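You operate a simulated robot arm through the tools that you are given. There is no shell and no other tool. Be economical: measure what you need, move in short steps, check, and stop when the job is done.

The job below is to be done with a simulated two-armed robot. You get a single attempt, and the scene is never put back.

JOB
Pick up the green can marked "grease" from the service bench top with one hand, pass it to the other hand and put it on the long bench top. Set down upright: green can.

It is judged by the outcome, as a careful person would: the job done as asked, and still so three seconds after it is handed in. It fails if anything else is knocked over, pushed out of place, dropped, spilled or broken.

ROBOT AND FRAMES
Two 7-joint arms with two-finger parallel grippers on one trunk, on a base that drives. Base frame: it is fixed to the floor where the robot stands at the start and does not move with it; the origin is under the middle of the robot, x ahead of it, y to its left, z up; the surface under the hand at the start is at about z = 0.88. Units: m, degrees, N and s.
The left shoulder is at the start at [0.071, 0.156, 1.08], the right one opposite. Places, roughly: long bench top [-1.6, -2.5, 0.9]. Payload 3.91 kg a hand.
Tool frame (each hand has its own): the origin (TCP) lies between the finger pads and is the grasp point; the fingertips stand 0.03 m ahead of it; z points along the fingers, y is the line along which they close. Largest opening 0.11 m; finger width 0.02, thickness 0.01; the body of the gripper, 0.048 by 0.112 m, starts 0.055 m behind the TCP.
Orientation is that of the tool frame in the base frame, as [roll, pitch, yaw] about the fixed x, y, z axes, in that order (R = Rz(yaw) Ry(pitch) Rx(roll)). With the fingers straight down and closing along the base's y, the tool's x points along the base's -x, its y along +y and its z along -z.

CONTROLS
- The arms move only by the tool jog_arm. It takes "left_steps", "right_steps" or both (then of equal length, played together; a hand with none holds still); each is a list of rows, each an object (a shift or turn left out is 0, a gripper value left out holds the last) with "dp": the shift along the tool's x, y, z in m, a list of three; "rotation": the turn, a rotation vector about the tool's x, y, z in degrees, a list of three. In form: [{"dp": [x, y, z], "rotation": [wx, wy, wz]}, ...]. A call has 1 to 12 rows; each row shifts and turns the commanded pose from where the row before left it, along the tool's axes as they then stand. "left_jaw" and "right_jaw" are, for a hand that has rows, the closure, from 0 (fully open) to 1 (shut), set as the call begins (left out, the last holds). A row lasts 0.2 s, in which the tool goes at most 0.05 m and 8.6 degrees; a call with a longer step from one row to the next is refused whole, and so is a gripper value outside its range. Where a pose cannot be reached the arm comes as near as it can. A force on the tool above 40 N (or 10 N above the force at the start of the call, whichever is more), or a blocked arm, ends the call early, and 0.2 s more pass. The fingers move at their own pace (about 0.108 m/s each) and stop on an object; they squeeze with about 24 N. The grip force told is the motor's: it shows also when the fingers shut on nothing. Time passes only in rows, and 0.2 s behind the last, so rows that do not move let the fingers close. The reply holds the time, the measured pose of the TCP, the force on the tool along the base axes, the opening and the grip force, in the units named above and with some noise, with the torque about the TCP (base axes, N m) and any sound that the robot's microphone picked up, and new pictures: "pictures" is both (left out), scene, wrist or none (wrist: the cameras of the hands that moved).
- Cameras (640 x 400 px; columns grow to the right, rows downward): "scene" is now at [0.1435, 0.0121, 1.3279]; the picture's right is [0.12, -0.99, -0.00], its down [-0.36, -0.05, -0.93] and it looks along [0.92, 0.12, -0.37] (base axes); focal length 258 px, centre (320, 200). "left" rides on the left gripper at [0.072, -0.017, -0.103] in its tool frame; the picture's right is [0.23, 0.97, 0.00], its down [-0.76, 0.18, -0.62] and it looks along [-0.61, 0.14, 0.78] (tool axes); focal length 222 px, centre (320, 200). "right" rides on the right gripper at [0.072, 0.017, -0.103] in its tool frame; the picture's right is [-0.23, 0.97, 0.00], its down [-0.76, -0.18, -0.62] and it looks along [-0.61, -0.14, 0.78] (tool axes); focal length 222 px, centre (320, 200). There is no depth. A picture from a camera that has moved, and an enlarged one, comes with that camera's place and axes in the base frame and with its lens.
- raise_lower(by): slides the trunk up (or, below 0, down) by that many m; the arms and the scene camera ride with it, the base frame stays. It gives what a move gives, with no picture.
- roll_base(legs): drives the robot by 1 to 6 legs, each [ahead, left, turn to the left] in m, m and degrees, along the robot's own axes; the way and the turn of a leg run together, so that a leg with both is an arc; at most 1.5 m and 180 degrees a leg. The arms and the cameras ride along, it lands a little off, and it stops where it bumps. It gives what a move gives, and a new picture of the scene camera.
- turn_head(pan, tilt): turns the head with the scene camera to pan (to the left, within 86 degrees either way) and tilt (down, from -29 to 69), counted from straight ahead of the robot. It gives what a move gives, and a new picture of the scene camera.
- close_up(camera, box): a new picture of the part [left, top, right, bottom] of that camera's present view, enlarged. No time passes.
- sign_off(): hands the job in; it is judged then, once.

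Work in short steps. Places have to be worked out from the pictures, the camera data and where the tool is seen: move nearer, look again, correct. Check each grasp and each placing, and mend what went wrong. You have 120 turns and 260 pictures in all, those below and enlarged ones among them. Open the grippers and draw the arms clear of the work before you hand the job in, unless the task says otherwise; then end with one line.

The tools are called as a command line: name --argument value ..., lists and objects as JSON in quotes. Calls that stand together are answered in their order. jog_arm: Moves the arms, as the interface text tells. Its arguments: {"type":"object","properties":{"left_steps":{"type":"array"},"left_jaw":{"type":"number"},"right_steps":{"type":"array"},"right_jaw":{"type":"number"},"pictures":{"type":"string","enum":["both","scene","wrist","none"]}},"required":[]} The other tools are called the same way: raise_lower (by) slides the trunk up or down; roll_base (legs) drives the base; turn_head (pan, tilt) turns the head that bears the scene camera; close_up (camera, box) takes an enlarged picture of a part of a camera's view; sign_off () hands the job in.

At the start:

```text
time: 0.0
left_eef_pos: [0.5992, 0.2302, 1.1381]
left_ee_rot: [-179.9, 0.0, -179.9]
left_force: [0.1, 0.1, 0.3]
left_ft_torque: [0.01, 0.01, 0.01]
left_opening: 0.1098
left_grip_force: 0.1
right_eef_pos: [0.6838, -0.2797, 1.2066]
right_ee_rot: [-180.0, 0.0, 179.9]
right_force: [-0.1, -0.3, 0.4]
right_ft_torque: [-0.01, -0.01, 0.02]
right_opening: 0.11
right_grip_force: 0.0
trunk travel left (down, up): [-0.525, 0.415]
robot x, y, heading: [0.0017, -0.0015, 0.1]
head pan, tilt: [7.1, 21.5]
```

scene: 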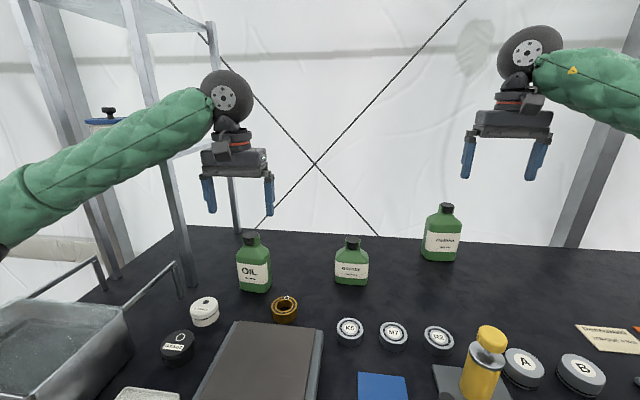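
right: 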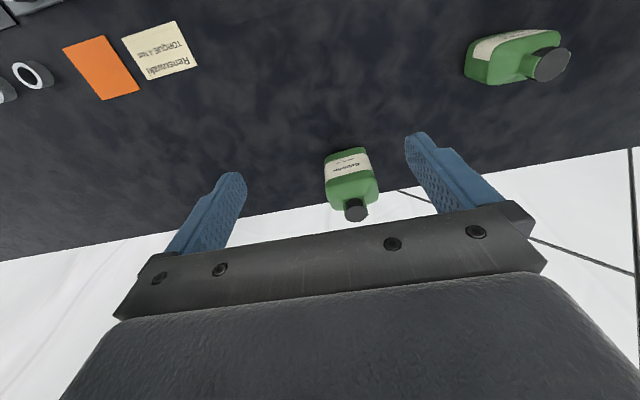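
left: 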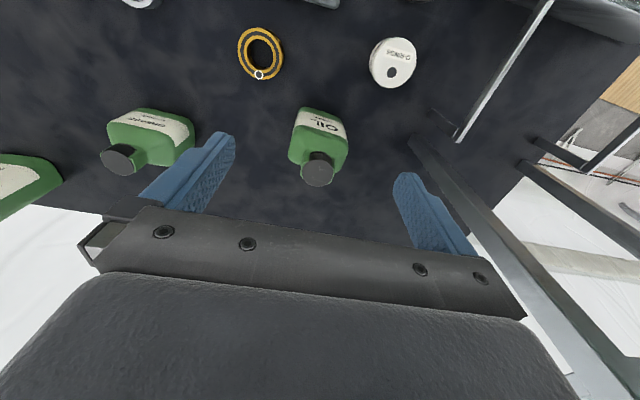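

Three green cans are visible; I enlarge the labels to identify the "grease" one.

close_up --camera "scene" --box '[220, 190, 480, 310]'

close_up --camera "left" --box '[0, 80, 360, 240]'

```text
2.46 times, centred on (350, 250) of scene
camera zoom: at [0.1435, 0.0121, 1.3279], right [0.12, -0.99, 0.0], down [-0.36, -0.05, -0.93], along [0.92, 0.12, -0.37], focal length 636 px, centre (246, 77)
```

zoom: 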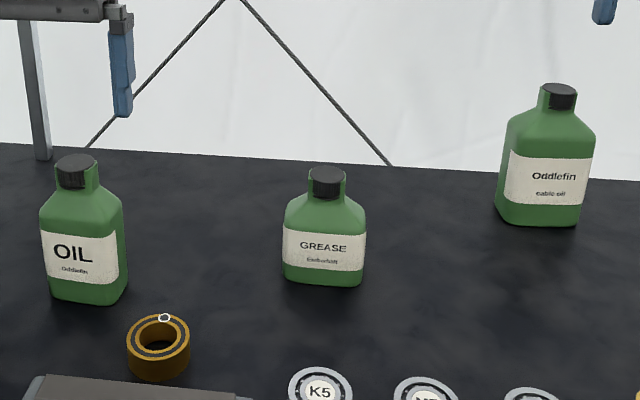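

```text
1.78 times, centred on (180, 160) of left
camera zoom: at [0.5248, 0.2118, 1.2423], right [-0.23, 0.97, 0.0], down [0.76, 0.18, 0.62], along [0.61, 0.14, -0.78], focal length 395 px, centre (569, 271)
```

zoom: 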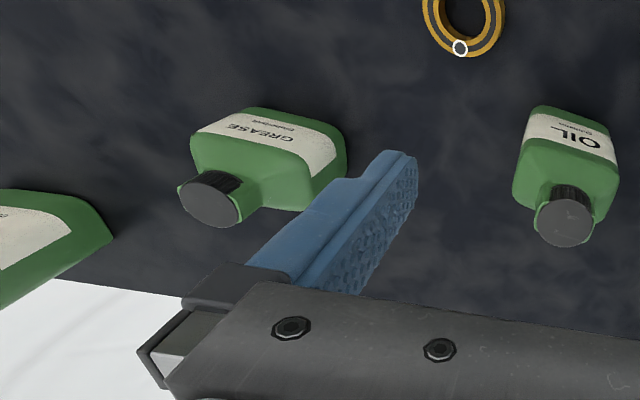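

The middle can is GREASE. By triangulation its cap top is about [0.708, 0.003, 1.0]. I plan to take the cap top-down with the left hand, then pass the can to the right hand, which will grip the body tilted. I move the left hand above it first.

jog_arm --left_steps '[{"dp": [-0.0183, -0.0378, 0.003]}, {"dp": [-0.0183, -0.0378, 0.003]}, {"dp": [-0.0183, -0.0378, 0.003]}, {"dp": [-0.0183, -0.0378, 0.003]}, {"dp": [-0.0183, -0.0378, 0.003]}, {"dp": [-0.0183, -0.0378, 0.003]}, {}]'

```text
time: 1.8
left_eef_pos: [0.6761, 0.1094, 1.1365]
left_ee_rot: [179.8, 1.6, -174.3]
left_force: [0.1, 0.0, 0.6]
left_ft_torque: [0.0, -0.01, 0.0]
left_opening: 0.1102
left_grip_force: 0.1
right_eef_pos: [0.6859, -0.171, 1.2124]
right_ee_rot: [179.8, 0.8, -173.9]
right_force: [-0.7, -1.1, 0.8]
right_ft_torque: [0.01, -0.03, -0.03]
right_opening: 0.1099
right_grip_force: 0.2
trunk travel left (down, up): [-0.525, 0.415]
robot x, y, heading: [-0.0112, 0.0376, 6.0]
head pan, tilt: [7.1, 21.5]
stopped in row 7 (left hand): the arm was blocked; the commanded pose is now the measured one
camera scene: at [0.1139, 0.0595, 1.3296], right [0.23, -0.97, 0.0], down [-0.34, -0.08, -0.94], along [0.91, 0.22, -0.35], focal length 258 px, centre (320, 200)
camera left: at [0.6009, 0.0831, 1.2392], right [-0.32, 0.95, 0.0], down [0.72, 0.25, 0.64], along [0.61, 0.21, -0.76], focal length 222 px, centre (320, 200)
```

scene: 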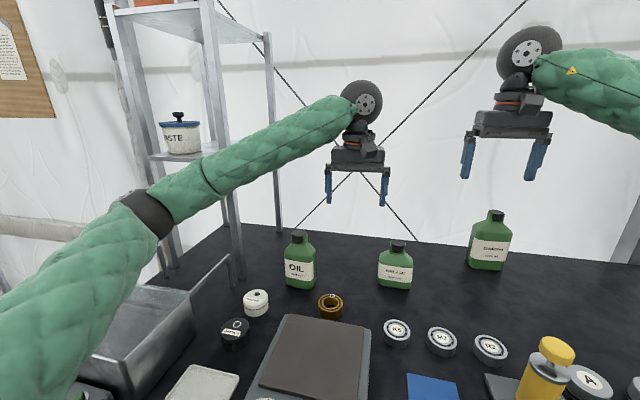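
left: 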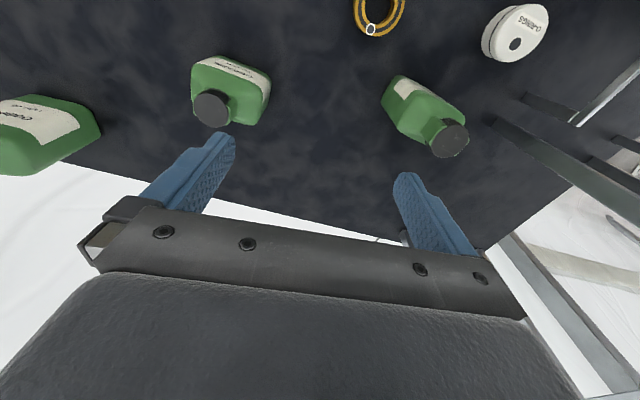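

The left arm was blocked, and the base has yawed 6° and shifted left, so something touched the arm. I look around the left elbow before moving further.

turn_head --pan 50 --tilt 45

```text
time: 2.9
left_eef_pos: [0.6759, 0.1091, 1.137]
left_ee_rot: [179.7, 1.5, -174.2]
left_force: [0.7, -0.1, -0.4]
left_ft_torque: [0.03, -0.01, 0.01]
left_opening: 0.11
left_grip_force: 0.0
right_eef_pos: [0.6857, -0.1711, 1.2152]
right_ee_rot: [179.8, 0.9, -173.9]
right_force: [0.0, -0.4, -0.3]
right_ft_torque: [-0.04, 0.0, 0.02]
right_opening: 0.11
right_grip_force: 0.1
trunk travel left (down, up): [-0.525, 0.415]
robot x, y, heading: [-0.0071, 0.0433, 5.9]
head pan, tilt: [50.0, 45.0]
camera scene: at [0.0685, 0.1053, 1.2937], right [0.83, -0.56, 0.01], down [-0.38, -0.58, -0.72], along [0.41, 0.59, -0.7], focal length 258 px, centre (320, 200)
```

scene: 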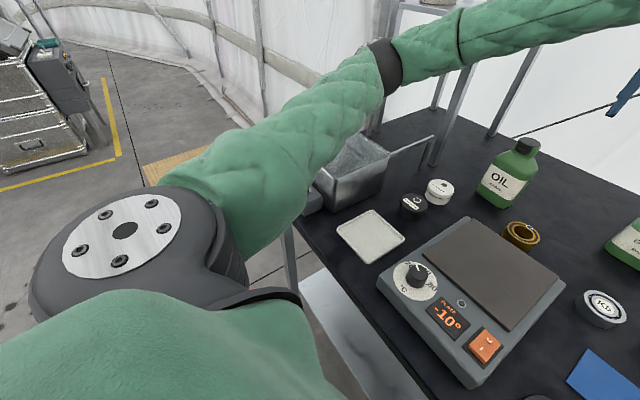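

The elbow sits close to the rack post and tray handle. I take one look at that area from a flatter angle.

turn_head --pan 40 --tilt 15

```text
time: 3.9
left_eef_pos: [0.675, 0.1102, 1.1366]
left_ee_rot: [179.7, 1.5, -174.1]
left_force: [0.5, -0.7, 0.1]
left_ft_torque: [0.0, 0.0, 0.01]
left_opening: 0.1099
left_grip_force: 0.0
right_eef_pos: [0.6846, -0.1738, 1.2153]
right_ee_rot: [179.7, 0.9, -173.9]
right_force: [-0.3, 0.5, -1.0]
right_ft_torque: [0.01, 0.0, 0.0]
right_opening: 0.11
right_grip_force: 0.1
trunk travel left (down, up): [-0.525, 0.415]
robot x, y, heading: [-0.0058, 0.0401, 6.2]
head pan, tilt: [40.0, 15.0]
camera scene: at [0.0872, 0.1048, 1.3407], right [0.72, -0.69, 0.01], down [-0.16, -0.18, -0.97], along [0.67, 0.7, -0.24], focal length 258 px, centre (320, 200)
```

scene: 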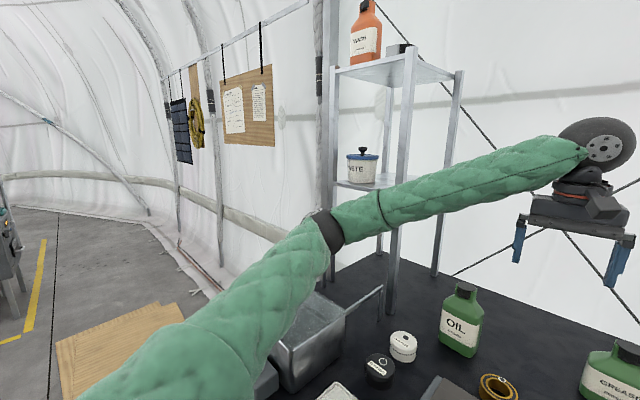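

The shelf and its contents still stand; the left forearm leans on its front post. I back the base straight away from it, then straighten the heading.

roll_base --legs '[[-0.25, 0, 0], [0, 0, -6]]'

turn_head --pan 7.1 --tilt 21.5

```text
time: 6.2
left_eef_pos: [0.4475, 0.0125, 1.1248]
left_ee_rot: [179.9, 0.3, 179.8]
left_force: [-0.6, 0.1, -0.1]
left_ft_torque: [0.03, -0.01, 0.01]
left_opening: 0.1098
left_grip_force: 0.0
right_eef_pos: [0.4271, -0.2666, 1.2037]
right_ee_rot: [179.9, -0.1, -180.0]
right_force: [0.6, 0.7, -0.6]
right_ft_torque: [0.03, -0.03, -0.02]
right_opening: 0.1098
right_grip_force: 0.0
trunk travel left (down, up): [-0.525, 0.415]
robot x, y, heading: [-0.2606, 0.0126, 0.2]
head pan, tilt: [40.0, 15.0]
camera scene: at [-0.1356, 0.0721, 1.3387], right [0.64, -0.77, 0.0], down [-0.2, -0.17, -0.97], along [0.74, 0.62, -0.26], focal length 258 px, centre (320, 200)
```

scene: 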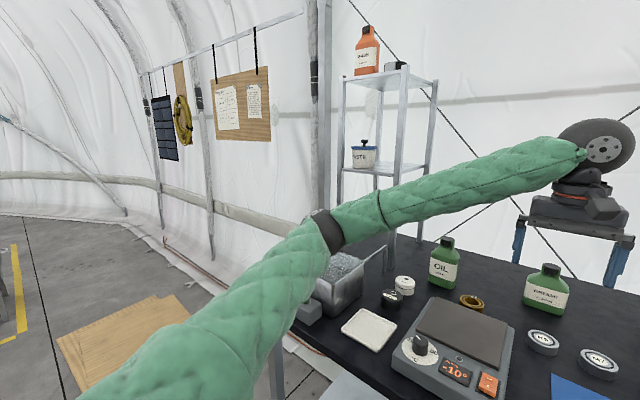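

```text
time: 7.2
left_eef_pos: [0.4471, 0.0141, 1.1241]
left_ee_rot: [179.9, 0.3, 179.8]
left_force: [0.3, -0.1, 0.2]
left_ft_torque: [0.04, -0.02, 0.02]
left_opening: 0.1103
left_grip_force: 0.1
right_eef_pos: [0.4272, -0.2652, 1.2051]
right_ee_rot: [180.0, -0.1, -180.0]
right_force: [0.8, 0.0, -0.1]
right_ft_torque: [0.01, -0.02, 0.02]
right_opening: 0.11
right_grip_force: 0.0
trunk travel left (down, up): [-0.525, 0.415]
robot x, y, heading: [-0.2579, 0.012, -0.1]
head pan, tilt: [7.1, 21.5]
camera scene: at [-0.1143, 0.0253, 1.3279], right [0.13, -0.99, 0.0], down [-0.36, -0.05, -0.93], along [0.92, 0.12, -0.37], focal length 258 px, centre (320, 200)
```

scene: 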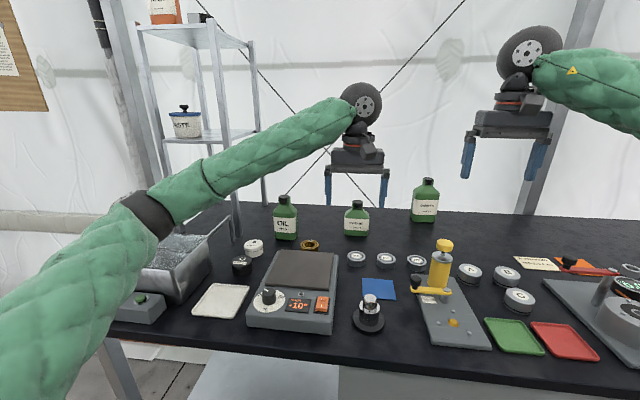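

Nothing was disturbed. I'll pick with the right hand instead (clear of the shelf) and receive with the left out in open space. First the left hand goes back to its starting place relative to the robot.

jog_arm --left_steps '[{"dp": [0.018, 0.038, -0.002]}, {"dp": [0.018, 0.038, -0.002]}, {"dp": [0.018, 0.038, -0.002]}, {"dp": [0.018, 0.038, -0.002]}, {"dp": [0.018, 0.038, -0.002]}, {"dp": [0.018, 0.038, -0.002]}, {}]' --pictures "none"

turn_head --pan -35 --tilt 30

```text
time: 8.8
left_eef_pos: [0.3414, 0.2427, 1.1346]
left_ee_rot: [179.9, 0.3, 179.8]
left_force: [0.6, -1.2, -0.3]
left_ft_torque: [0.0, 0.0, -0.02]
left_opening: 0.11
left_grip_force: 0.2
right_eef_pos: [0.4277, -0.2659, 1.205]
right_ee_rot: [-180.0, -0.1, 180.0]
right_force: [-0.6, 0.0, -0.1]
right_ft_torque: [-0.01, 0.01, 0.01]
right_opening: 0.1099
right_grip_force: 0.0
trunk travel left (down, up): [-0.525, 0.415]
robot x, y, heading: [-0.2603, 0.017, -0.1]
head pan, tilt: [7.1, 21.5]
```

```text
time: 9.9
left_eef_pos: [0.3413, 0.244, 1.1345]
left_ee_rot: [-180.0, 0.2, 179.8]
left_force: [0.8, 0.0, -0.4]
left_ft_torque: [-0.01, 0.04, 0.0]
left_opening: 0.1104
left_grip_force: 0.0
right_eef_pos: [0.4277, -0.2642, 1.2048]
right_ee_rot: [-180.0, -0.1, -180.0]
right_force: [-0.6, 0.4, 0.8]
right_ft_torque: [-0.04, -0.01, 0.01]
right_opening: 0.11
right_grip_force: 0.0
trunk travel left (down, up): [-0.525, 0.415]
robot x, y, heading: [-0.257, 0.012, -0.0]
head pan, tilt: [-35.0, 30.0]
camera scene: at [-0.1324, -0.0377, 1.3143], right [-0.57, -0.82, 0.0], down [-0.41, 0.29, -0.87], along [0.71, -0.5, -0.5], focal length 258 px, centre (320, 200)
```

scene: 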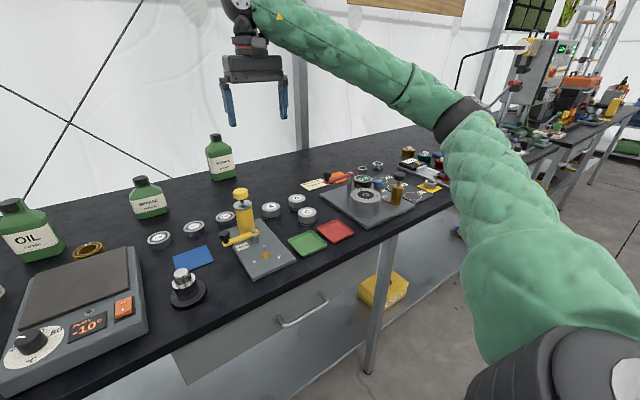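

The right side is clear at elbow height. I drive ahead 0.11 m with the head looking back at the can.

roll_base --legs '[[0.11, 0, 0]]'

turn_head --pan 0 --tilt 25

```text
time: 11.1
left_eef_pos: [0.4513, 0.2427, 1.1353]
left_ee_rot: [180.0, 0.2, 179.9]
left_force: [1.4, -1.3, 0.2]
left_ft_torque: [0.0, 0.03, -0.02]
left_opening: 0.1099
left_grip_force: 0.0
right_eef_pos: [0.5389, -0.2651, 1.2046]
right_ee_rot: [180.0, -0.2, -180.0]
right_force: [1.5, 0.6, -0.4]
right_ft_torque: [0.03, 0.03, -0.03]
right_opening: 0.1099
right_grip_force: 0.1
trunk travel left (down, up): [-0.525, 0.415]
robot x, y, heading: [-0.1483, 0.0129, 0.1]
head pan, tilt: [-35.0, 30.0]
camera scene: at [-0.0206, -0.0376, 1.3142], right [-0.57, -0.82, 0.0], down [-0.41, 0.29, -0.87], along [0.71, -0.5, -0.5], focal length 258 px, centre (320, 200)
```

scene: 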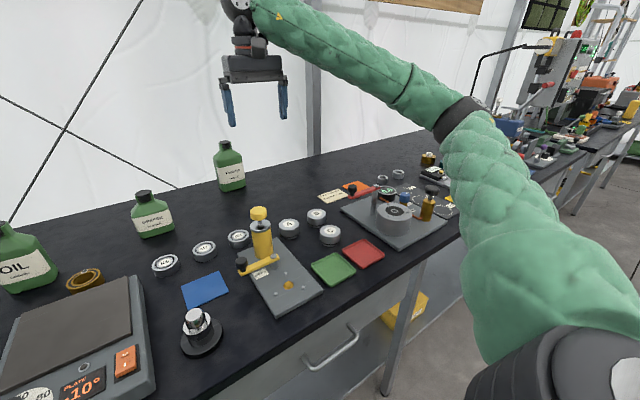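

```text
time: 12.1
left_eef_pos: [0.4498, 0.2441, 1.135]
left_ee_rot: [179.9, 0.3, 179.8]
left_force: [0.2, 0.1, -0.8]
left_ft_torque: [0.04, -0.02, 0.0]
left_opening: 0.1101
left_grip_force: 0.1
right_eef_pos: [0.5377, -0.2639, 1.2048]
right_ee_rot: [-180.0, -0.1, -180.0]
right_force: [0.4, 0.1, 0.6]
right_ft_torque: [0.0, -0.01, 0.01]
right_opening: 0.1099
right_grip_force: 0.1
trunk travel left (down, up): [-0.525, 0.415]
robot x, y, heading: [-0.1483, 0.0091, 0.2]
head pan, tilt: [0.0, 25.0]
camera scene: at [-0.0039, 0.0142, 1.3222], right [0.0, -1.0, 0.0], down [-0.42, 0.0, -0.91], along [0.91, 0.0, -0.42], focal length 258 px, centre (320, 200)
```

scene: 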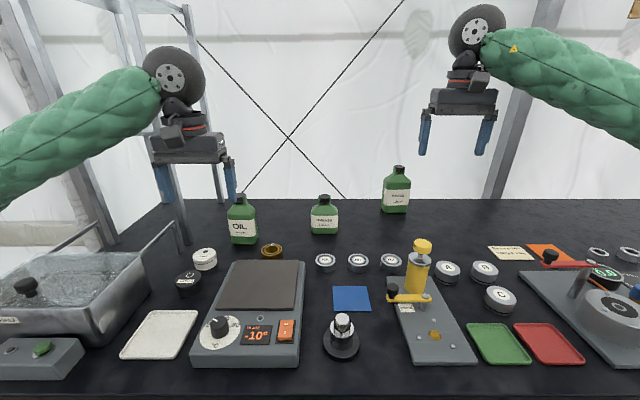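

Cap position is confirmed at about (0.708, 0.003, 0.997). I bring the right hand over it, staying high.

jog_arm --right_steps '[{"dp": [-0.0236, 0.038, 0.0]}, {"dp": [-0.0236, 0.038, 0.005]}, {"dp": [-0.0236, 0.038, 0.01]}, {"dp": [-0.0236, 0.038, 0.01]}, {"dp": [-0.0236, 0.038, 0.01]}, {"dp": [-0.0236, 0.038, 0.01]}, {"dp": [-0.0236, 0.038, 0.01]}, {}]'

```text
time: 13.9
left_eef_pos: [0.4509, 0.2436, 1.1354]
left_ee_rot: [-179.9, 0.3, 179.8]
left_force: [-0.1, 0.5, -0.1]
left_ft_torque: [0.01, -0.03, 0.01]
left_opening: 0.1098
left_grip_force: 0.0
right_eef_pos: [0.7033, 0.0007, 1.1488]
right_ee_rot: [179.9, -0.2, -180.0]
right_force: [-0.2, 0.8, 0.5]
right_ft_torque: [-0.02, -0.02, 0.0]
right_opening: 0.1099
right_grip_force: 0.1
trunk travel left (down, up): [-0.525, 0.415]
robot x, y, heading: [-0.152, 0.0136, 0.1]
head pan, tilt: [0.0, 25.0]
camera scene: at [-0.0045, 0.0133, 1.3223], right [0.0, -1.0, 0.0], down [-0.42, 0.0, -0.91], along [0.91, 0.0, -0.42], focal length 258 px, centre (320, 200)
camera right: at [0.6296, 0.0184, 1.2532], right [0.23, 0.97, 0.0], down [0.76, -0.18, 0.62], along [0.61, -0.14, -0.78], focal length 222 px, centre (320, 200)
```

scene: 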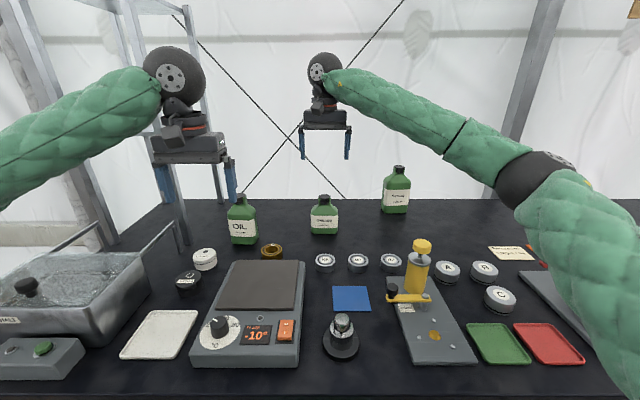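
right: 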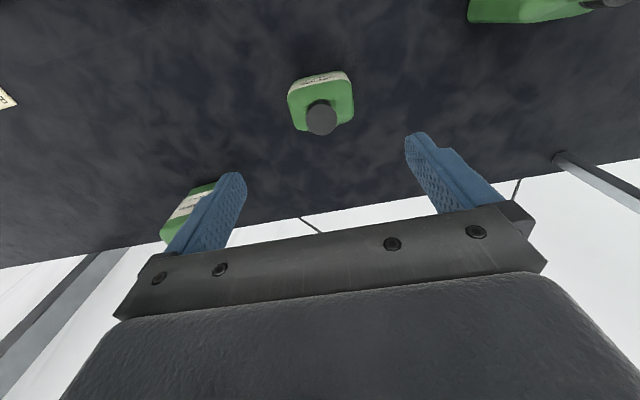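

Cap centre from this view is about (0.712, 0.001). I shift 9 mm ahead and go down 0.10 m, then check.

jog_arm --right_steps '[{"dp": [-0.009, 0, 0.02]}, {"dp": [0, 0, 0.03]}, {"dp": [0, 0, 0.03]}, {"dp": [0, 0, 0.02]}, {}]'

close_up --camera "scene" --box '[260, 110, 400, 250]'

```text
time: 15.1
left_eef_pos: [0.4515, 0.2438, 1.1349]
left_ee_rot: [179.9, 0.3, 179.9]
left_force: [0.1, 0.2, 0.1]
left_ft_torque: [-0.01, -0.04, -0.01]
left_opening: 0.1103
left_grip_force: 0.1
right_eef_pos: [0.7124, 0.0021, 1.0484]
right_ee_rot: [-180.0, -0.1, -179.9]
right_force: [0.1, 0.0, 0.8]
right_ft_torque: [-0.01, 0.02, -0.03]
right_opening: 0.11
right_grip_force: 0.0
trunk travel left (down, up): [-0.525, 0.415]
robot x, y, heading: [-0.1446, 0.0101, 0.2]
head pan, tilt: [0.0, 25.0]
camera scene: at [-0.0042, 0.0146, 1.3223], right [0.0, -1.0, 0.0], down [-0.42, 0.0, -0.91], along [0.91, 0.0, -0.42], focal length 258 px, centre (320, 200)
camera right: at [0.6383, 0.0195, 1.1532], right [0.23, 0.97, 0.0], down [0.76, -0.18, 0.62], along [0.61, -0.14, -0.78], focal length 222 px, centre (320, 200)
```

scene: 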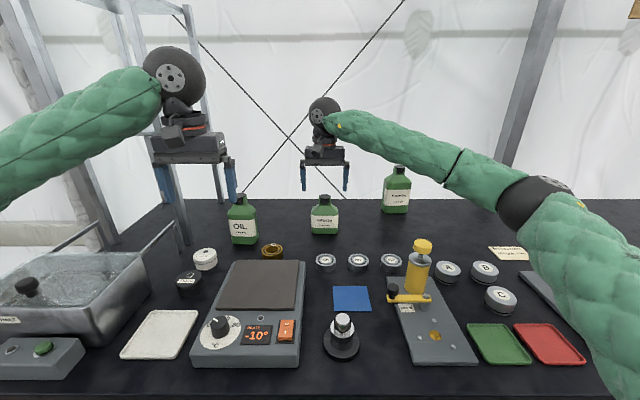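
right: 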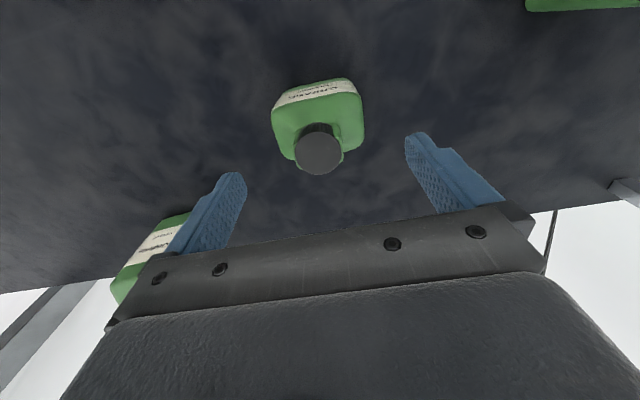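

```text
2.86 times, centred on (330, 180) of scene
camera zoom: at [-0.0042, 0.0146, 1.3223], right [0.0, -1.0, 0.0], down [-0.42, 0.0, -0.91], along [0.91, 0.0, -0.42], focal length 739 px, centre (291, 257)
```

zoom: 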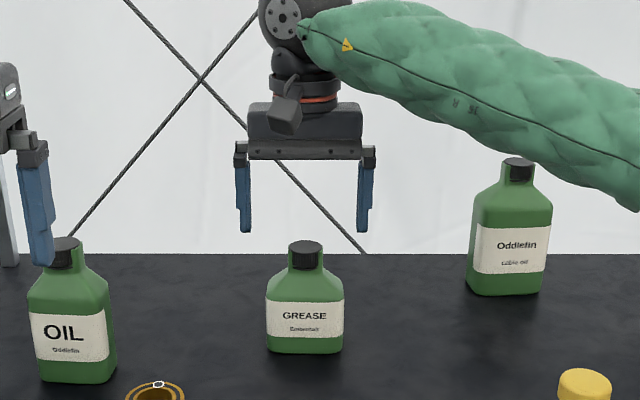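

Aligned; cap top z≈1.00, cap bottom ≈0.986. I go down to TCP z≈1.000 and then close on the cap.

jog_arm --right_steps '[{"dp": [0, 0, 0.02]}, {"dp": [0, 0, 0.018]}, {"dp": [0, 0, 0.01]}, {}]'

close_up --camera "scene" --box '[280, 150, 370, 250]'

```text
time: 16.1
left_eef_pos: [0.4513, 0.2439, 1.134]
left_ee_rot: [180.0, 0.3, 179.7]
left_force: [-0.4, 0.1, -1.1]
left_ft_torque: [0.04, -0.02, 0.03]
left_opening: 0.11
left_grip_force: 0.1
right_eef_pos: [0.7112, 0.0014, 1.0006]
right_ee_rot: [179.9, -0.1, 179.9]
right_force: [-0.2, -0.4, 0.7]
right_ft_torque: [0.03, -0.01, 0.02]
right_opening: 0.1101
right_grip_force: 0.0
trunk travel left (down, up): [-0.525, 0.415]
robot x, y, heading: [-0.1476, 0.013, 0.3]
head pan, tilt: [0.0, 25.0]
camera scene: at [-0.0042, 0.0145, 1.3223], right [0.0, -1.0, 0.0], down [-0.42, 0.0, -0.91], along [0.91, 0.0, -0.42], focal length 258 px, centre (320, 200)
camera right: at [0.638, 0.0197, 1.1054], right [0.23, 0.97, 0.0], down [0.76, -0.18, 0.62], along [0.61, -0.14, -0.78], focal length 222 px, centre (320, 200)
```

scene: 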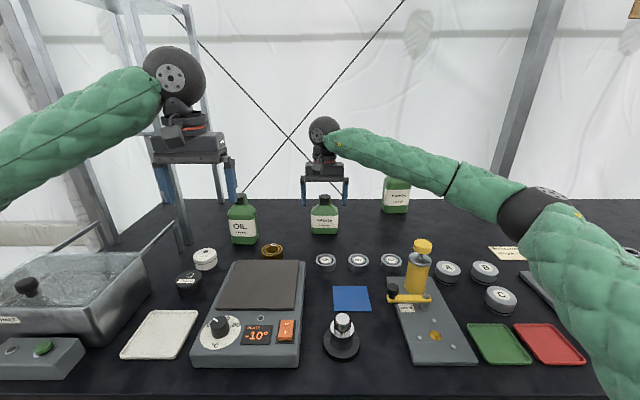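
right: 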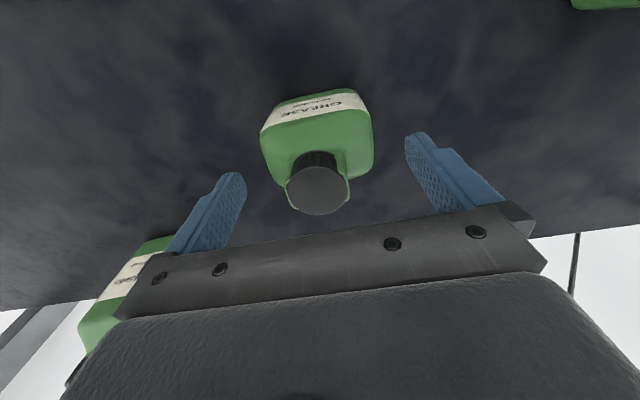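

```text
4.00 times, centred on (325, 200) of scene
camera zoom: at [-0.0042, 0.0145, 1.3223], right [0.0, -1.0, 0.0], down [-0.42, 0.0, -0.91], along [0.91, 0.0, -0.42], focal length 1034 px, centre (300, 200)
```

zoom: 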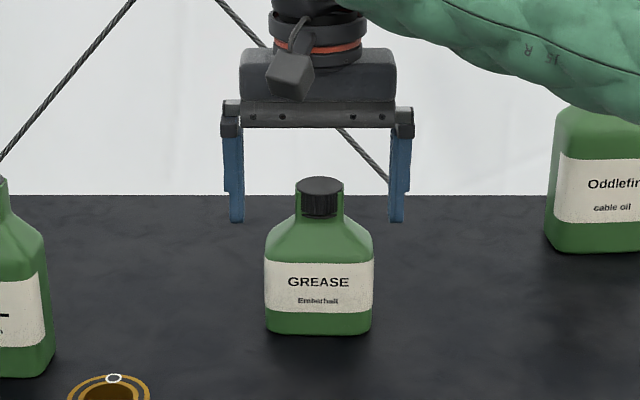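

Finger tips straddle the cap evenly and end just below it. Closing.

jog_arm --right_steps '[{}, {}, {}, {}]' --right_jaw 1 --pictures "none"

close_up --camera "scene" --box '[280, 150, 370, 250]'

```text
time: 17.1
left_eef_pos: [0.4502, 0.2437, 1.134]
left_ee_rot: [180.0, 0.3, 179.8]
left_force: [0.2, 0.5, -0.6]
left_ft_torque: [-0.01, 0.01, -0.03]
left_opening: 0.11
left_grip_force: 0.0
right_eef_pos: [0.7109, 0.0021, 1.003]
right_ee_rot: [179.9, 0.0, -180.0]
right_force: [7.7, -1.1, 20.0]
right_ft_torque: [-0.16, -0.49, -0.01]
right_opening: 0.0377
right_grip_force: 23.9
trunk travel left (down, up): [-0.525, 0.415]
robot x, y, heading: [-0.1457, 0.0152, 0.2]
head pan, tilt: [0.0, 25.0]
```

```text
4.00 times, centred on (325, 200) of scene
camera zoom: at [-0.005, 0.0143, 1.3226], right [0.0, -1.0, 0.0], down [-0.42, 0.0, -0.91], along [0.91, 0.0, -0.42], focal length 1034 px, centre (300, 200)
```

zoom: 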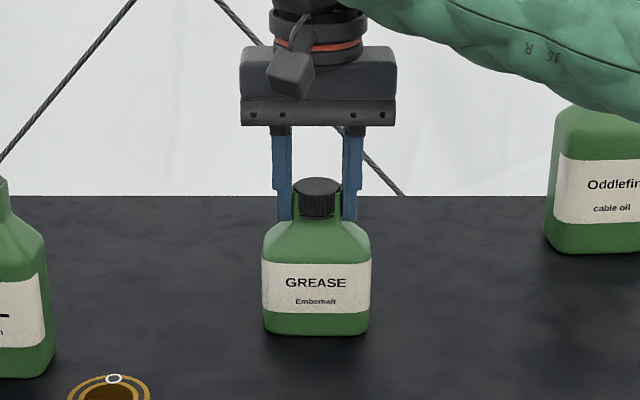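

The grip reads 20 N upward: the tips are wedging on the shoulder. I open, rise 7 mm and close again on the cap alone.

jog_arm --right_steps '[{}, {}, {"dp": [0, 0, -0.005]}, {}]' --right_jaw 0.45 --pictures "none"

jog_arm --right_steps '[{}, {}, {}, {}]' --right_jaw 1 --pictures "none"

close_up --camera "scene" --box '[280, 150, 370, 250]'

```text
time: 18.1
left_eef_pos: [0.4511, 0.2444, 1.1342]
left_ee_rot: [-179.9, 0.3, 179.8]
left_force: [-0.6, -0.5, -0.2]
left_ft_torque: [0.01, -0.02, 0.02]
left_opening: 0.1102
left_grip_force: 0.0
right_eef_pos: [0.7099, 0.0022, 1.006]
right_ee_rot: [-180.0, -0.2, -180.0]
right_force: [-0.4, 1.0, 0.7]
right_ft_torque: [0.03, 0.0, 0.0]
right_opening: 0.0608
right_grip_force: 0.0
trunk travel left (down, up): [-0.525, 0.415]
robot x, y, heading: [-0.1455, 0.0152, 0.3]
head pan, tilt: [0.0, 25.0]
```

```text
time: 19.1
left_eef_pos: [0.4508, 0.2438, 1.1346]
left_ee_rot: [-180.0, 0.3, 179.8]
left_force: [-0.7, -0.4, -0.6]
left_ft_torque: [0.03, 0.01, 0.06]
left_opening: 0.1101
left_grip_force: 0.0
right_eef_pos: [0.7116, 0.0029, 1.0053]
right_ee_rot: [180.0, 0.0, -180.0]
right_force: [0.7, 1.0, 0.7]
right_ft_torque: [-0.02, -0.02, -0.01]
right_opening: 0.038
right_grip_force: 24.4
trunk travel left (down, up): [-0.525, 0.415]
robot x, y, heading: [-0.1479, 0.0128, -0.1]
head pan, tilt: [0.0, 25.0]
```

```text
4.00 times, centred on (325, 200) of scene
camera zoom: at [-0.004, 0.0145, 1.3222], right [0.0, -1.0, 0.0], down [-0.42, 0.0, -0.91], along [0.91, 0.0, -0.42], focal length 1034 px, centre (300, 200)
```

zoom: 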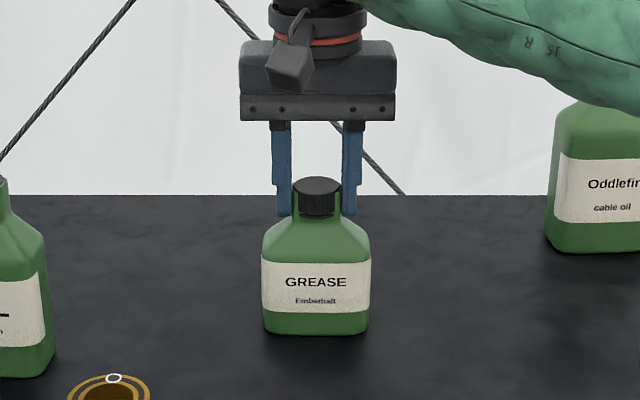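

Now a clean cap grip (0.038 m, 24 N, no side force). I lift slowly and check that the can comes along.

jog_arm --right_steps '[{"dp": [0, 0, -0.01]}, {"dp": [0, 0, -0.02]}, {"dp": [0, 0, -0.03]}, {"dp": [0, 0, -0.03]}, {"dp": [0, 0, -0.03]}, {}]'

close_up --camera "scene" --box '[260, 110, 400, 250]'

```text
time: 20.5
left_eef_pos: [0.4523, 0.2443, 1.1348]
left_ee_rot: [180.0, 0.3, 179.8]
left_force: [1.3, -1.0, 0.1]
left_ft_torque: [0.0, 0.02, 0.02]
left_opening: 0.1102
left_grip_force: 0.1
right_eef_pos: [0.7122, 0.0019, 1.1238]
right_ee_rot: [180.0, -0.2, -179.9]
right_force: [-0.1, -1.0, -4.7]
right_ft_torque: [-0.02, 0.03, 0.01]
right_opening: 0.038
right_grip_force: 24.0
trunk travel left (down, up): [-0.525, 0.415]
robot x, y, heading: [-0.1497, 0.013, 0.1]
head pan, tilt: [0.0, 25.0]
camera scene: at [-0.0031, 0.0142, 1.3221], right [0.0, -1.0, 0.0], down [-0.42, 0.0, -0.91], along [0.91, 0.0, -0.42], focal length 258 px, centre (320, 200)
camera right: at [0.6395, 0.02, 1.2299], right [0.23, 0.97, 0.0], down [0.76, -0.18, 0.62], along [0.6, -0.14, -0.78], focal length 222 px, centre (320, 200)
```

scene: 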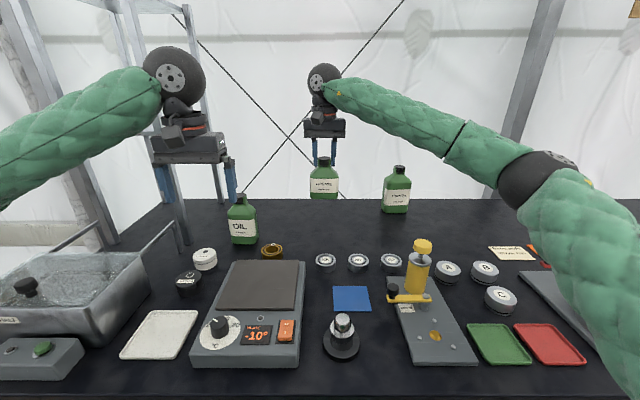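
right: 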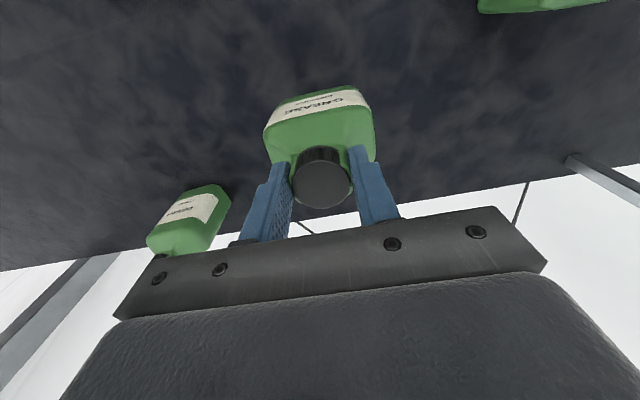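

```text
2.86 times, centred on (330, 180) of scene
camera zoom: at [-0.0031, 0.0142, 1.3221], right [0.0, -1.0, 0.0], down [-0.42, 0.0, -0.91], along [0.91, 0.0, -0.42], focal length 739 px, centre (291, 257)
```

zoom: 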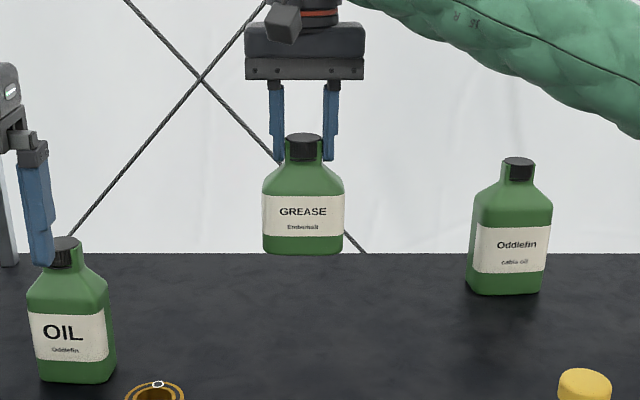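

The can hangs straight (about 0.5 kg). I raise another 5 cm, then back away from the bench 0.5 m.

jog_arm --right_steps '[{"dp": [0, 0, -0.025]}, {"dp": [0, 0, -0.025]}, {}]' --pictures "none"

roll_base --legs '[[-0.5, 0, 0]]'

```text
time: 21.3
left_eef_pos: [0.4509, 0.2441, 1.135]
left_ee_rot: [-180.0, 0.2, 179.8]
left_force: [0.2, -0.5, -0.3]
left_ft_torque: [0.0, 0.02, -0.01]
left_opening: 0.1101
left_grip_force: 0.1
right_eef_pos: [0.7136, 0.0009, 1.1753]
right_ee_rot: [-180.0, -0.2, -180.0]
right_force: [0.5, -0.6, -4.3]
right_ft_torque: [-0.01, 0.03, -0.03]
right_opening: 0.0379
right_grip_force: 23.9
trunk travel left (down, up): [-0.525, 0.415]
robot x, y, heading: [-0.148, 0.0125, 0.1]
head pan, tilt: [0.0, 25.0]
```

```text
time: 24.2
left_eef_pos: [-0.0527, 0.2434, 1.1345]
left_ee_rot: [180.0, 0.3, -179.9]
left_force: [-0.2, -0.5, -0.7]
left_ft_torque: [-0.01, -0.02, -0.03]
left_opening: 0.1102
left_grip_force: 0.1
right_eef_pos: [0.2094, 0.002, 1.1762]
right_ee_rot: [-180.0, -0.1, -179.7]
right_force: [0.1, -0.2, -3.8]
right_ft_torque: [-0.01, 0.0, 0.02]
right_opening: 0.0378
right_grip_force: 24.5
trunk travel left (down, up): [-0.525, 0.415]
robot x, y, heading: [-0.6495, 0.0121, 0.4]
head pan, tilt: [0.0, 25.0]
camera scene: at [-0.5064, 0.0133, 1.3223], right [0.01, -1.0, 0.0], down [-0.42, 0.0, -0.91], along [0.91, 0.0, -0.42], focal length 258 px, centre (320, 200)
```

scene: 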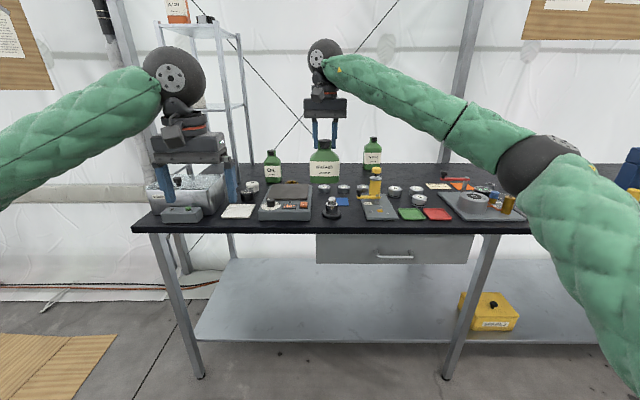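

Clear of the bench. For the pass I bring the can to about 0.74 m ahead of the robot and turn it by -30° so the left hand can come in from the front-left, tilted, onto the body's wide sides.

jog_arm --right_steps '[{"dp": [0.03, -0.005, 0]}, {"dp": [0.03, -0.005, 0]}, {"dp": [0.03, -0.005, 0]}, {"dp": [0.03, -0.005, 0]}, {"rotation": [0, 0, 7.5]}, {"rotation": [0, 0, 7.5]}, {"rotation": [0, 0, 7.5]}, {"rotation": [0, 0, 7.5]}, {}, {}]'

```text
time: 26.4
left_eef_pos: [-0.0522, 0.2444, 1.1343]
left_ee_rot: [180.0, 0.4, -179.9]
left_force: [-1.1, -0.1, 0.8]
left_ft_torque: [0.01, -0.01, -0.01]
left_opening: 0.1096
left_grip_force: 0.1
right_eef_pos: [0.0907, -0.0164, 1.1763]
right_ee_rot: [-179.9, -0.1, 150.1]
right_force: [-1.2, -0.5, -4.1]
right_ft_torque: [0.04, -0.01, -0.01]
right_opening: 0.0378
right_grip_force: 23.8
trunk travel left (down, up): [-0.525, 0.415]
robot x, y, heading: [-0.65, 0.0134, 0.2]
head pan, tilt: [0.0, 25.0]
camera scene: at [-0.5058, 0.0132, 1.3222], right [0.01, -1.0, 0.0], down [-0.42, 0.0, -0.91], along [0.91, 0.0, -0.42], focal length 258 px, centre (320, 200)
camera right: at [0.0352, 0.0341, 1.281], right [0.68, 0.73, 0.0], down [0.57, -0.53, 0.62], along [0.45, -0.42, -0.78], focal length 222 px, centre (320, 200)
```

scene: 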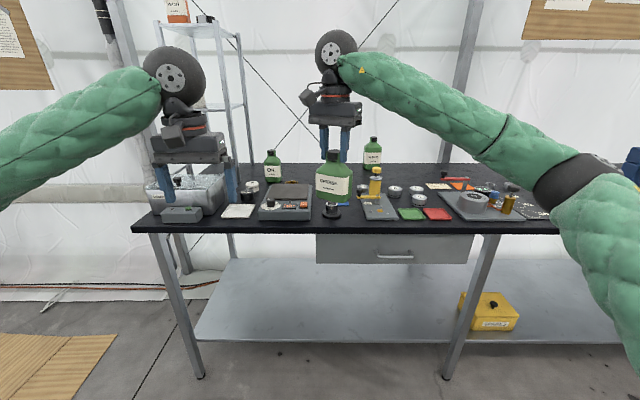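
right: 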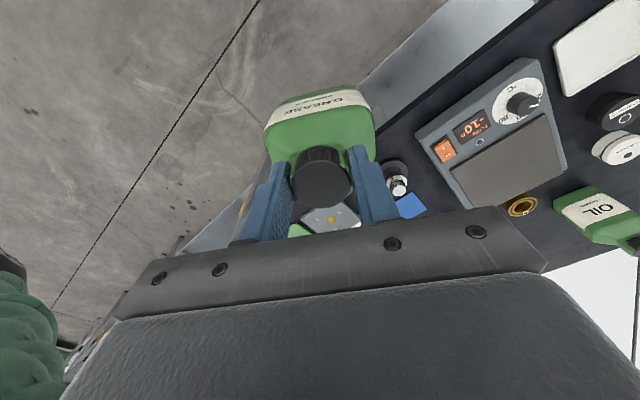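

Now the left hand: turn in place to yaw -30° and tilt it 50° from vertical, well away from the can.

jog_arm --left_steps '[{"rotation": [0, 0, 7.5]}, {"rotation": [0, 0, 7.5]}, {"rotation": [0, 0, 7.5]}, {"rotation": [0, 0, 7.5]}, {"rotation": [0, -8.333, 0]}, {"rotation": [0, -8.333, 0]}, {"rotation": [0, -8.333, 0]}, {"rotation": [0, -8.333, 0]}, {"rotation": [0, -8.333, 0]}, {"rotation": [0, -8.333, 0]}, {}, {}]'

```text
time: 29.0
left_eef_pos: [-0.0513, 0.2453, 1.1344]
left_ee_rot: [179.8, 50.3, 149.9]
left_force: [-0.5, -0.2, -0.4]
left_ft_torque: [0.03, -0.01, 0.02]
left_opening: 0.1099
left_grip_force: 0.1
right_eef_pos: [0.0905, -0.0167, 1.1766]
right_ee_rot: [-179.9, -0.1, 150.3]
right_force: [-0.1, 0.1, -5.1]
right_ft_torque: [-0.02, 0.06, 0.01]
right_opening: 0.0379
right_grip_force: 23.6
trunk travel left (down, up): [-0.525, 0.415]
robot x, y, heading: [-0.6502, 0.0132, 0.2]
head pan, tilt: [0.0, 25.0]
camera scene: at [-0.5061, 0.0137, 1.3222], right [0.01, -1.0, 0.0], down [-0.42, 0.0, -0.91], along [0.91, 0.0, -0.42], focal length 258 px, centre (320, 200)
camera left: at [-0.1704, 0.2924, 1.1449], right [0.36, 0.92, -0.17], down [0.09, 0.15, 0.98], along [0.93, -0.37, -0.03], focal length 222 px, centre (320, 200)
```

scene: 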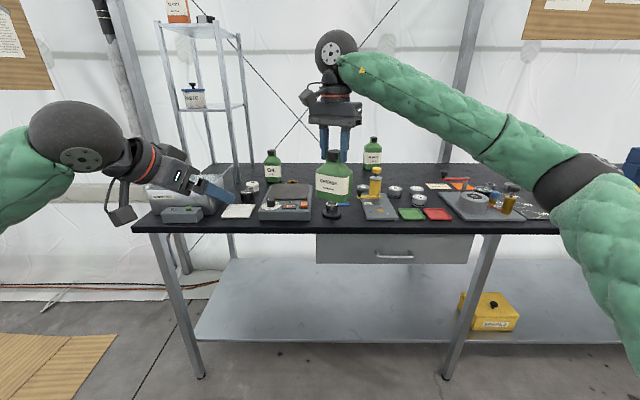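
left: 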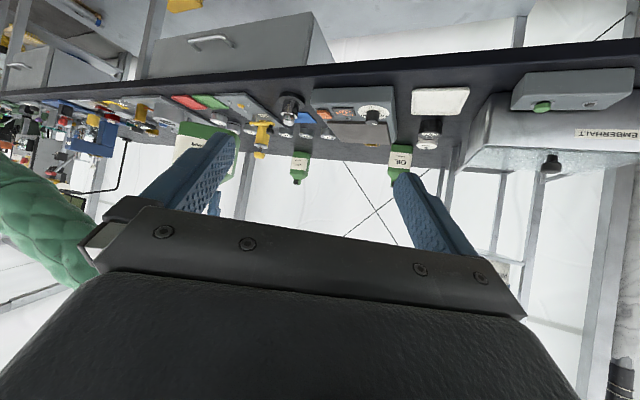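

Orientation is as wanted. Moving to a staging point 15 cm short of the can along the approach line.

jog_arm --left_steps '[{"dp": [-0.027, -0.0312, 0.0136]}, {"dp": [-0.027, -0.0312, 0.0136]}, {"dp": [-0.027, -0.0312, 0.0136]}, {"dp": [-0.027, -0.0312, 0.0136]}, {"dp": [-0.027, -0.0312, 0.0136]}, {}, {}]'

```text
time: 30.6
left_eef_pos: [-0.0087, 0.0378, 1.194]
left_ee_rot: [179.8, 50.2, 149.8]
left_force: [-0.4, 0.1, -0.5]
left_ft_torque: [0.01, 0.01, 0.03]
left_opening: 0.11
left_grip_force: 0.1
right_eef_pos: [0.0915, -0.0188, 1.1766]
right_ee_rot: [179.9, -0.1, 150.2]
right_force: [0.8, -0.1, -4.2]
right_ft_torque: [-0.02, 0.03, -0.01]
right_opening: 0.0378
right_grip_force: 23.7
trunk travel left (down, up): [-0.525, 0.415]
robot x, y, heading: [-0.6515, 0.0068, 0.4]
head pan, tilt: [0.0, 25.0]
camera scene: at [-0.5055, 0.0122, 1.3222], right [0.0, -1.0, 0.0], down [-0.42, 0.0, -0.91], along [0.91, 0.0, -0.42], focal length 258 px, centre (320, 200)
camera left: at [-0.1271, 0.0859, 1.2058], right [0.36, 0.92, -0.17], down [0.1, 0.15, 0.98], along [0.93, -0.37, -0.03], focal length 222 px, centre (320, 200)
```

scene: 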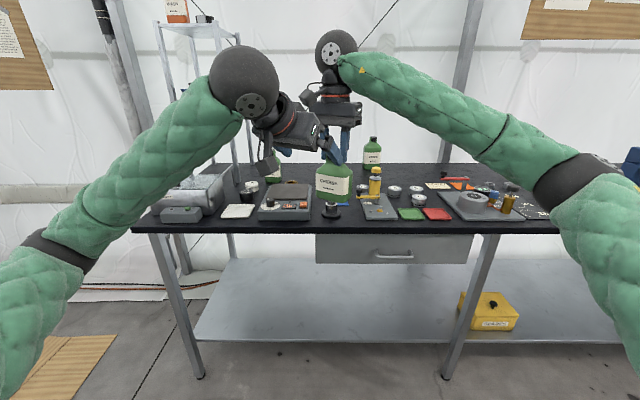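
left: 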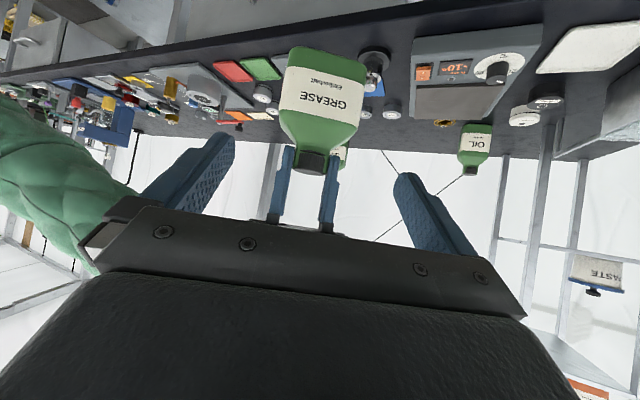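

The can is centred between the left fingers with its face square to the hand. Advancing 0.10 m along the tool axis.

jog_arm --left_steps '[{"dp": [0, 0.001, 0.025]}, {"dp": [0, 0, 0.025]}, {"dp": [0, 0, 0.025]}, {"dp": [0, 0, 0.025]}, {}, {}]'

close_up --camera "scene" --box '[220, 20, 420, 220]'

```text
time: 32.0
left_eef_pos: [0.0574, 0.0018, 1.1297]
left_ee_rot: [179.8, 50.2, 149.9]
left_force: [-0.4, -0.3, -0.4]
left_ft_torque: [-0.02, 0.01, -0.02]
left_opening: 0.11
left_grip_force: 0.1
right_eef_pos: [0.0909, -0.0165, 1.1754]
right_ee_rot: [-179.9, -0.1, 150.2]
right_force: [-0.8, 0.4, -3.6]
right_ft_torque: [-0.03, 0.0, -0.01]
right_opening: 0.0379
right_grip_force: 24.4
trunk travel left (down, up): [-0.525, 0.415]
robot x, y, heading: [-0.6471, 0.0111, 0.5]
head pan, tilt: [0.0, 25.0]
camera scene: at [-0.5054, 0.013, 1.3221], right [0.01, -1.0, 0.0], down [-0.42, 0.0, -0.91], along [0.91, 0.0, -0.42], focal length 258 px, centre (320, 200)
camera left: at [-0.0606, 0.0494, 1.1415], right [0.36, 0.92, -0.17], down [0.1, 0.15, 0.98], along [0.93, -0.37, -0.03], focal length 222 px, centre (320, 200)
```

scene: 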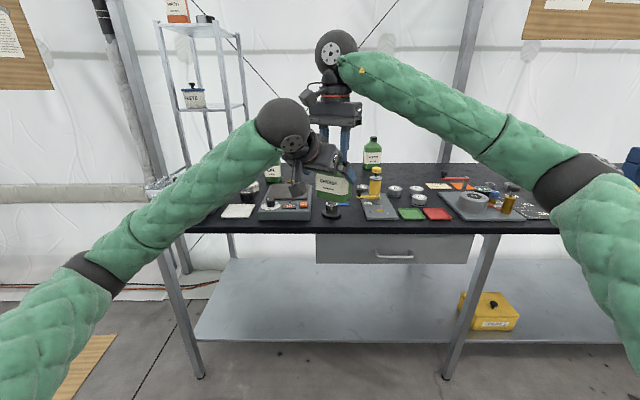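
left: 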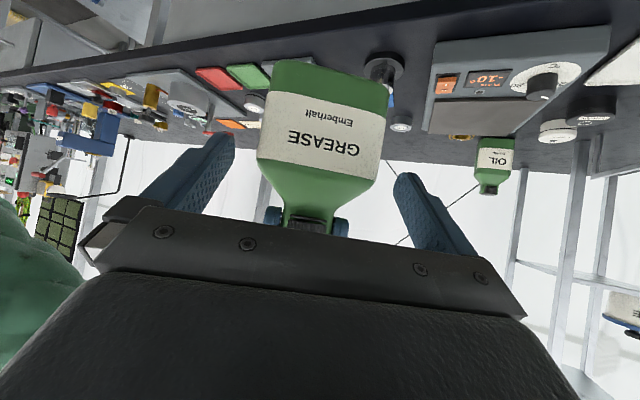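

```text
2.00 times, centred on (320, 120) of scene
camera zoom: at [-0.5054, 0.013, 1.3221], right [0.01, -1.0, 0.0], down [-0.42, 0.0, -0.91], along [0.91, 0.0, -0.42], focal length 517 px, centre (320, 360)
```

zoom: 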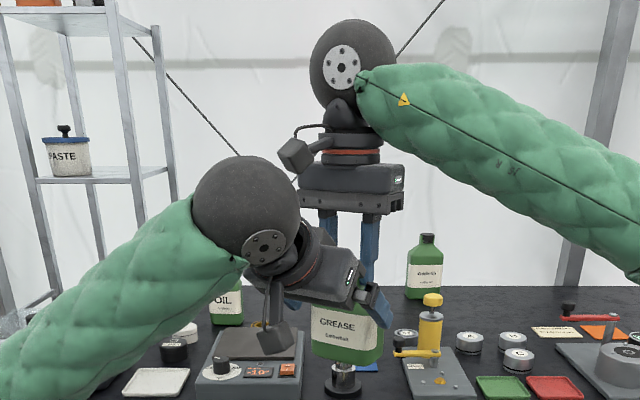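

Predicted lateral error is within 2 mm. Advancing the last 4.5 cm in small steps.

jog_arm --left_steps '[{"dp": [0, 0, 0.012]}, {"dp": [0, 0, 0.012]}, {"dp": [0, 0, 0.011]}, {"dp": [0, 0, 0.01]}, {}]'

close_up --camera "scene" --box '[260, 80, 420, 220]'

```text
time: 33.2
left_eef_pos: [0.0884, -0.0145, 1.1022]
left_ee_rot: [179.8, 50.2, 149.9]
left_force: [0.0, 0.2, -0.9]
left_ft_torque: [0.02, -0.01, -0.04]
left_opening: 0.1098
left_grip_force: 0.0
right_eef_pos: [0.0901, -0.0175, 1.1758]
right_ee_rot: [-179.8, -0.2, 150.3]
right_force: [0.8, 0.5, -4.2]
right_ft_torque: [-0.01, -0.01, -0.01]
right_opening: 0.0376
right_grip_force: 24.0
trunk travel left (down, up): [-0.525, 0.415]
robot x, y, heading: [-0.6488, 0.01, 0.3]
head pan, tilt: [0.0, 25.0]
camera scene: at [-0.5059, 0.0132, 1.3222], right [0.01, -1.0, 0.0], down [-0.42, 0.0, -0.91], along [0.91, 0.0, -0.42], focal length 258 px, centre (320, 200)
camera left: at [-0.0309, 0.0329, 1.1122], right [0.36, 0.92, -0.17], down [0.1, 0.15, 0.98], along [0.93, -0.37, -0.03], focal length 222 px, centre (320, 200)
```

scene: 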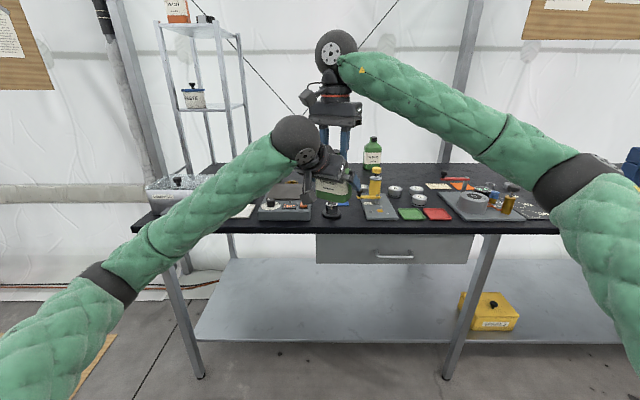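
left: 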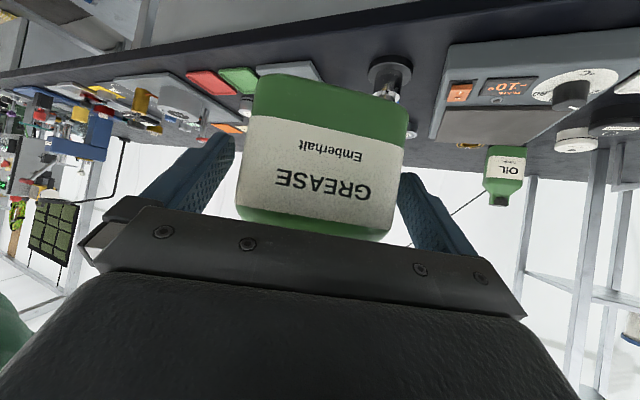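

```text
2.86 times, centred on (340, 150) of scene
camera zoom: at [-0.5059, 0.0132, 1.3222], right [0.01, -1.0, 0.0], down [-0.42, 0.0, -0.91], along [0.91, 0.0, -0.42], focal length 739 px, centre (263, 343)
```

zoom: 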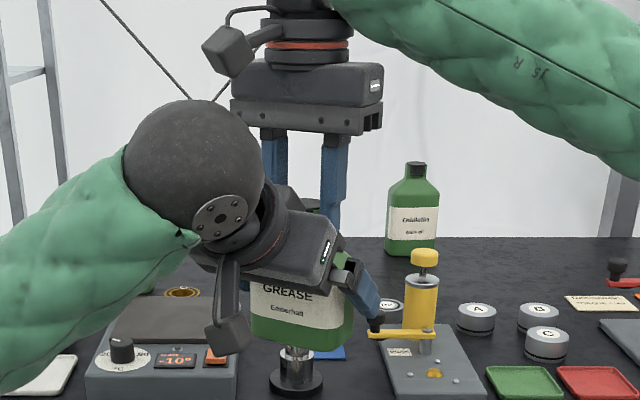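

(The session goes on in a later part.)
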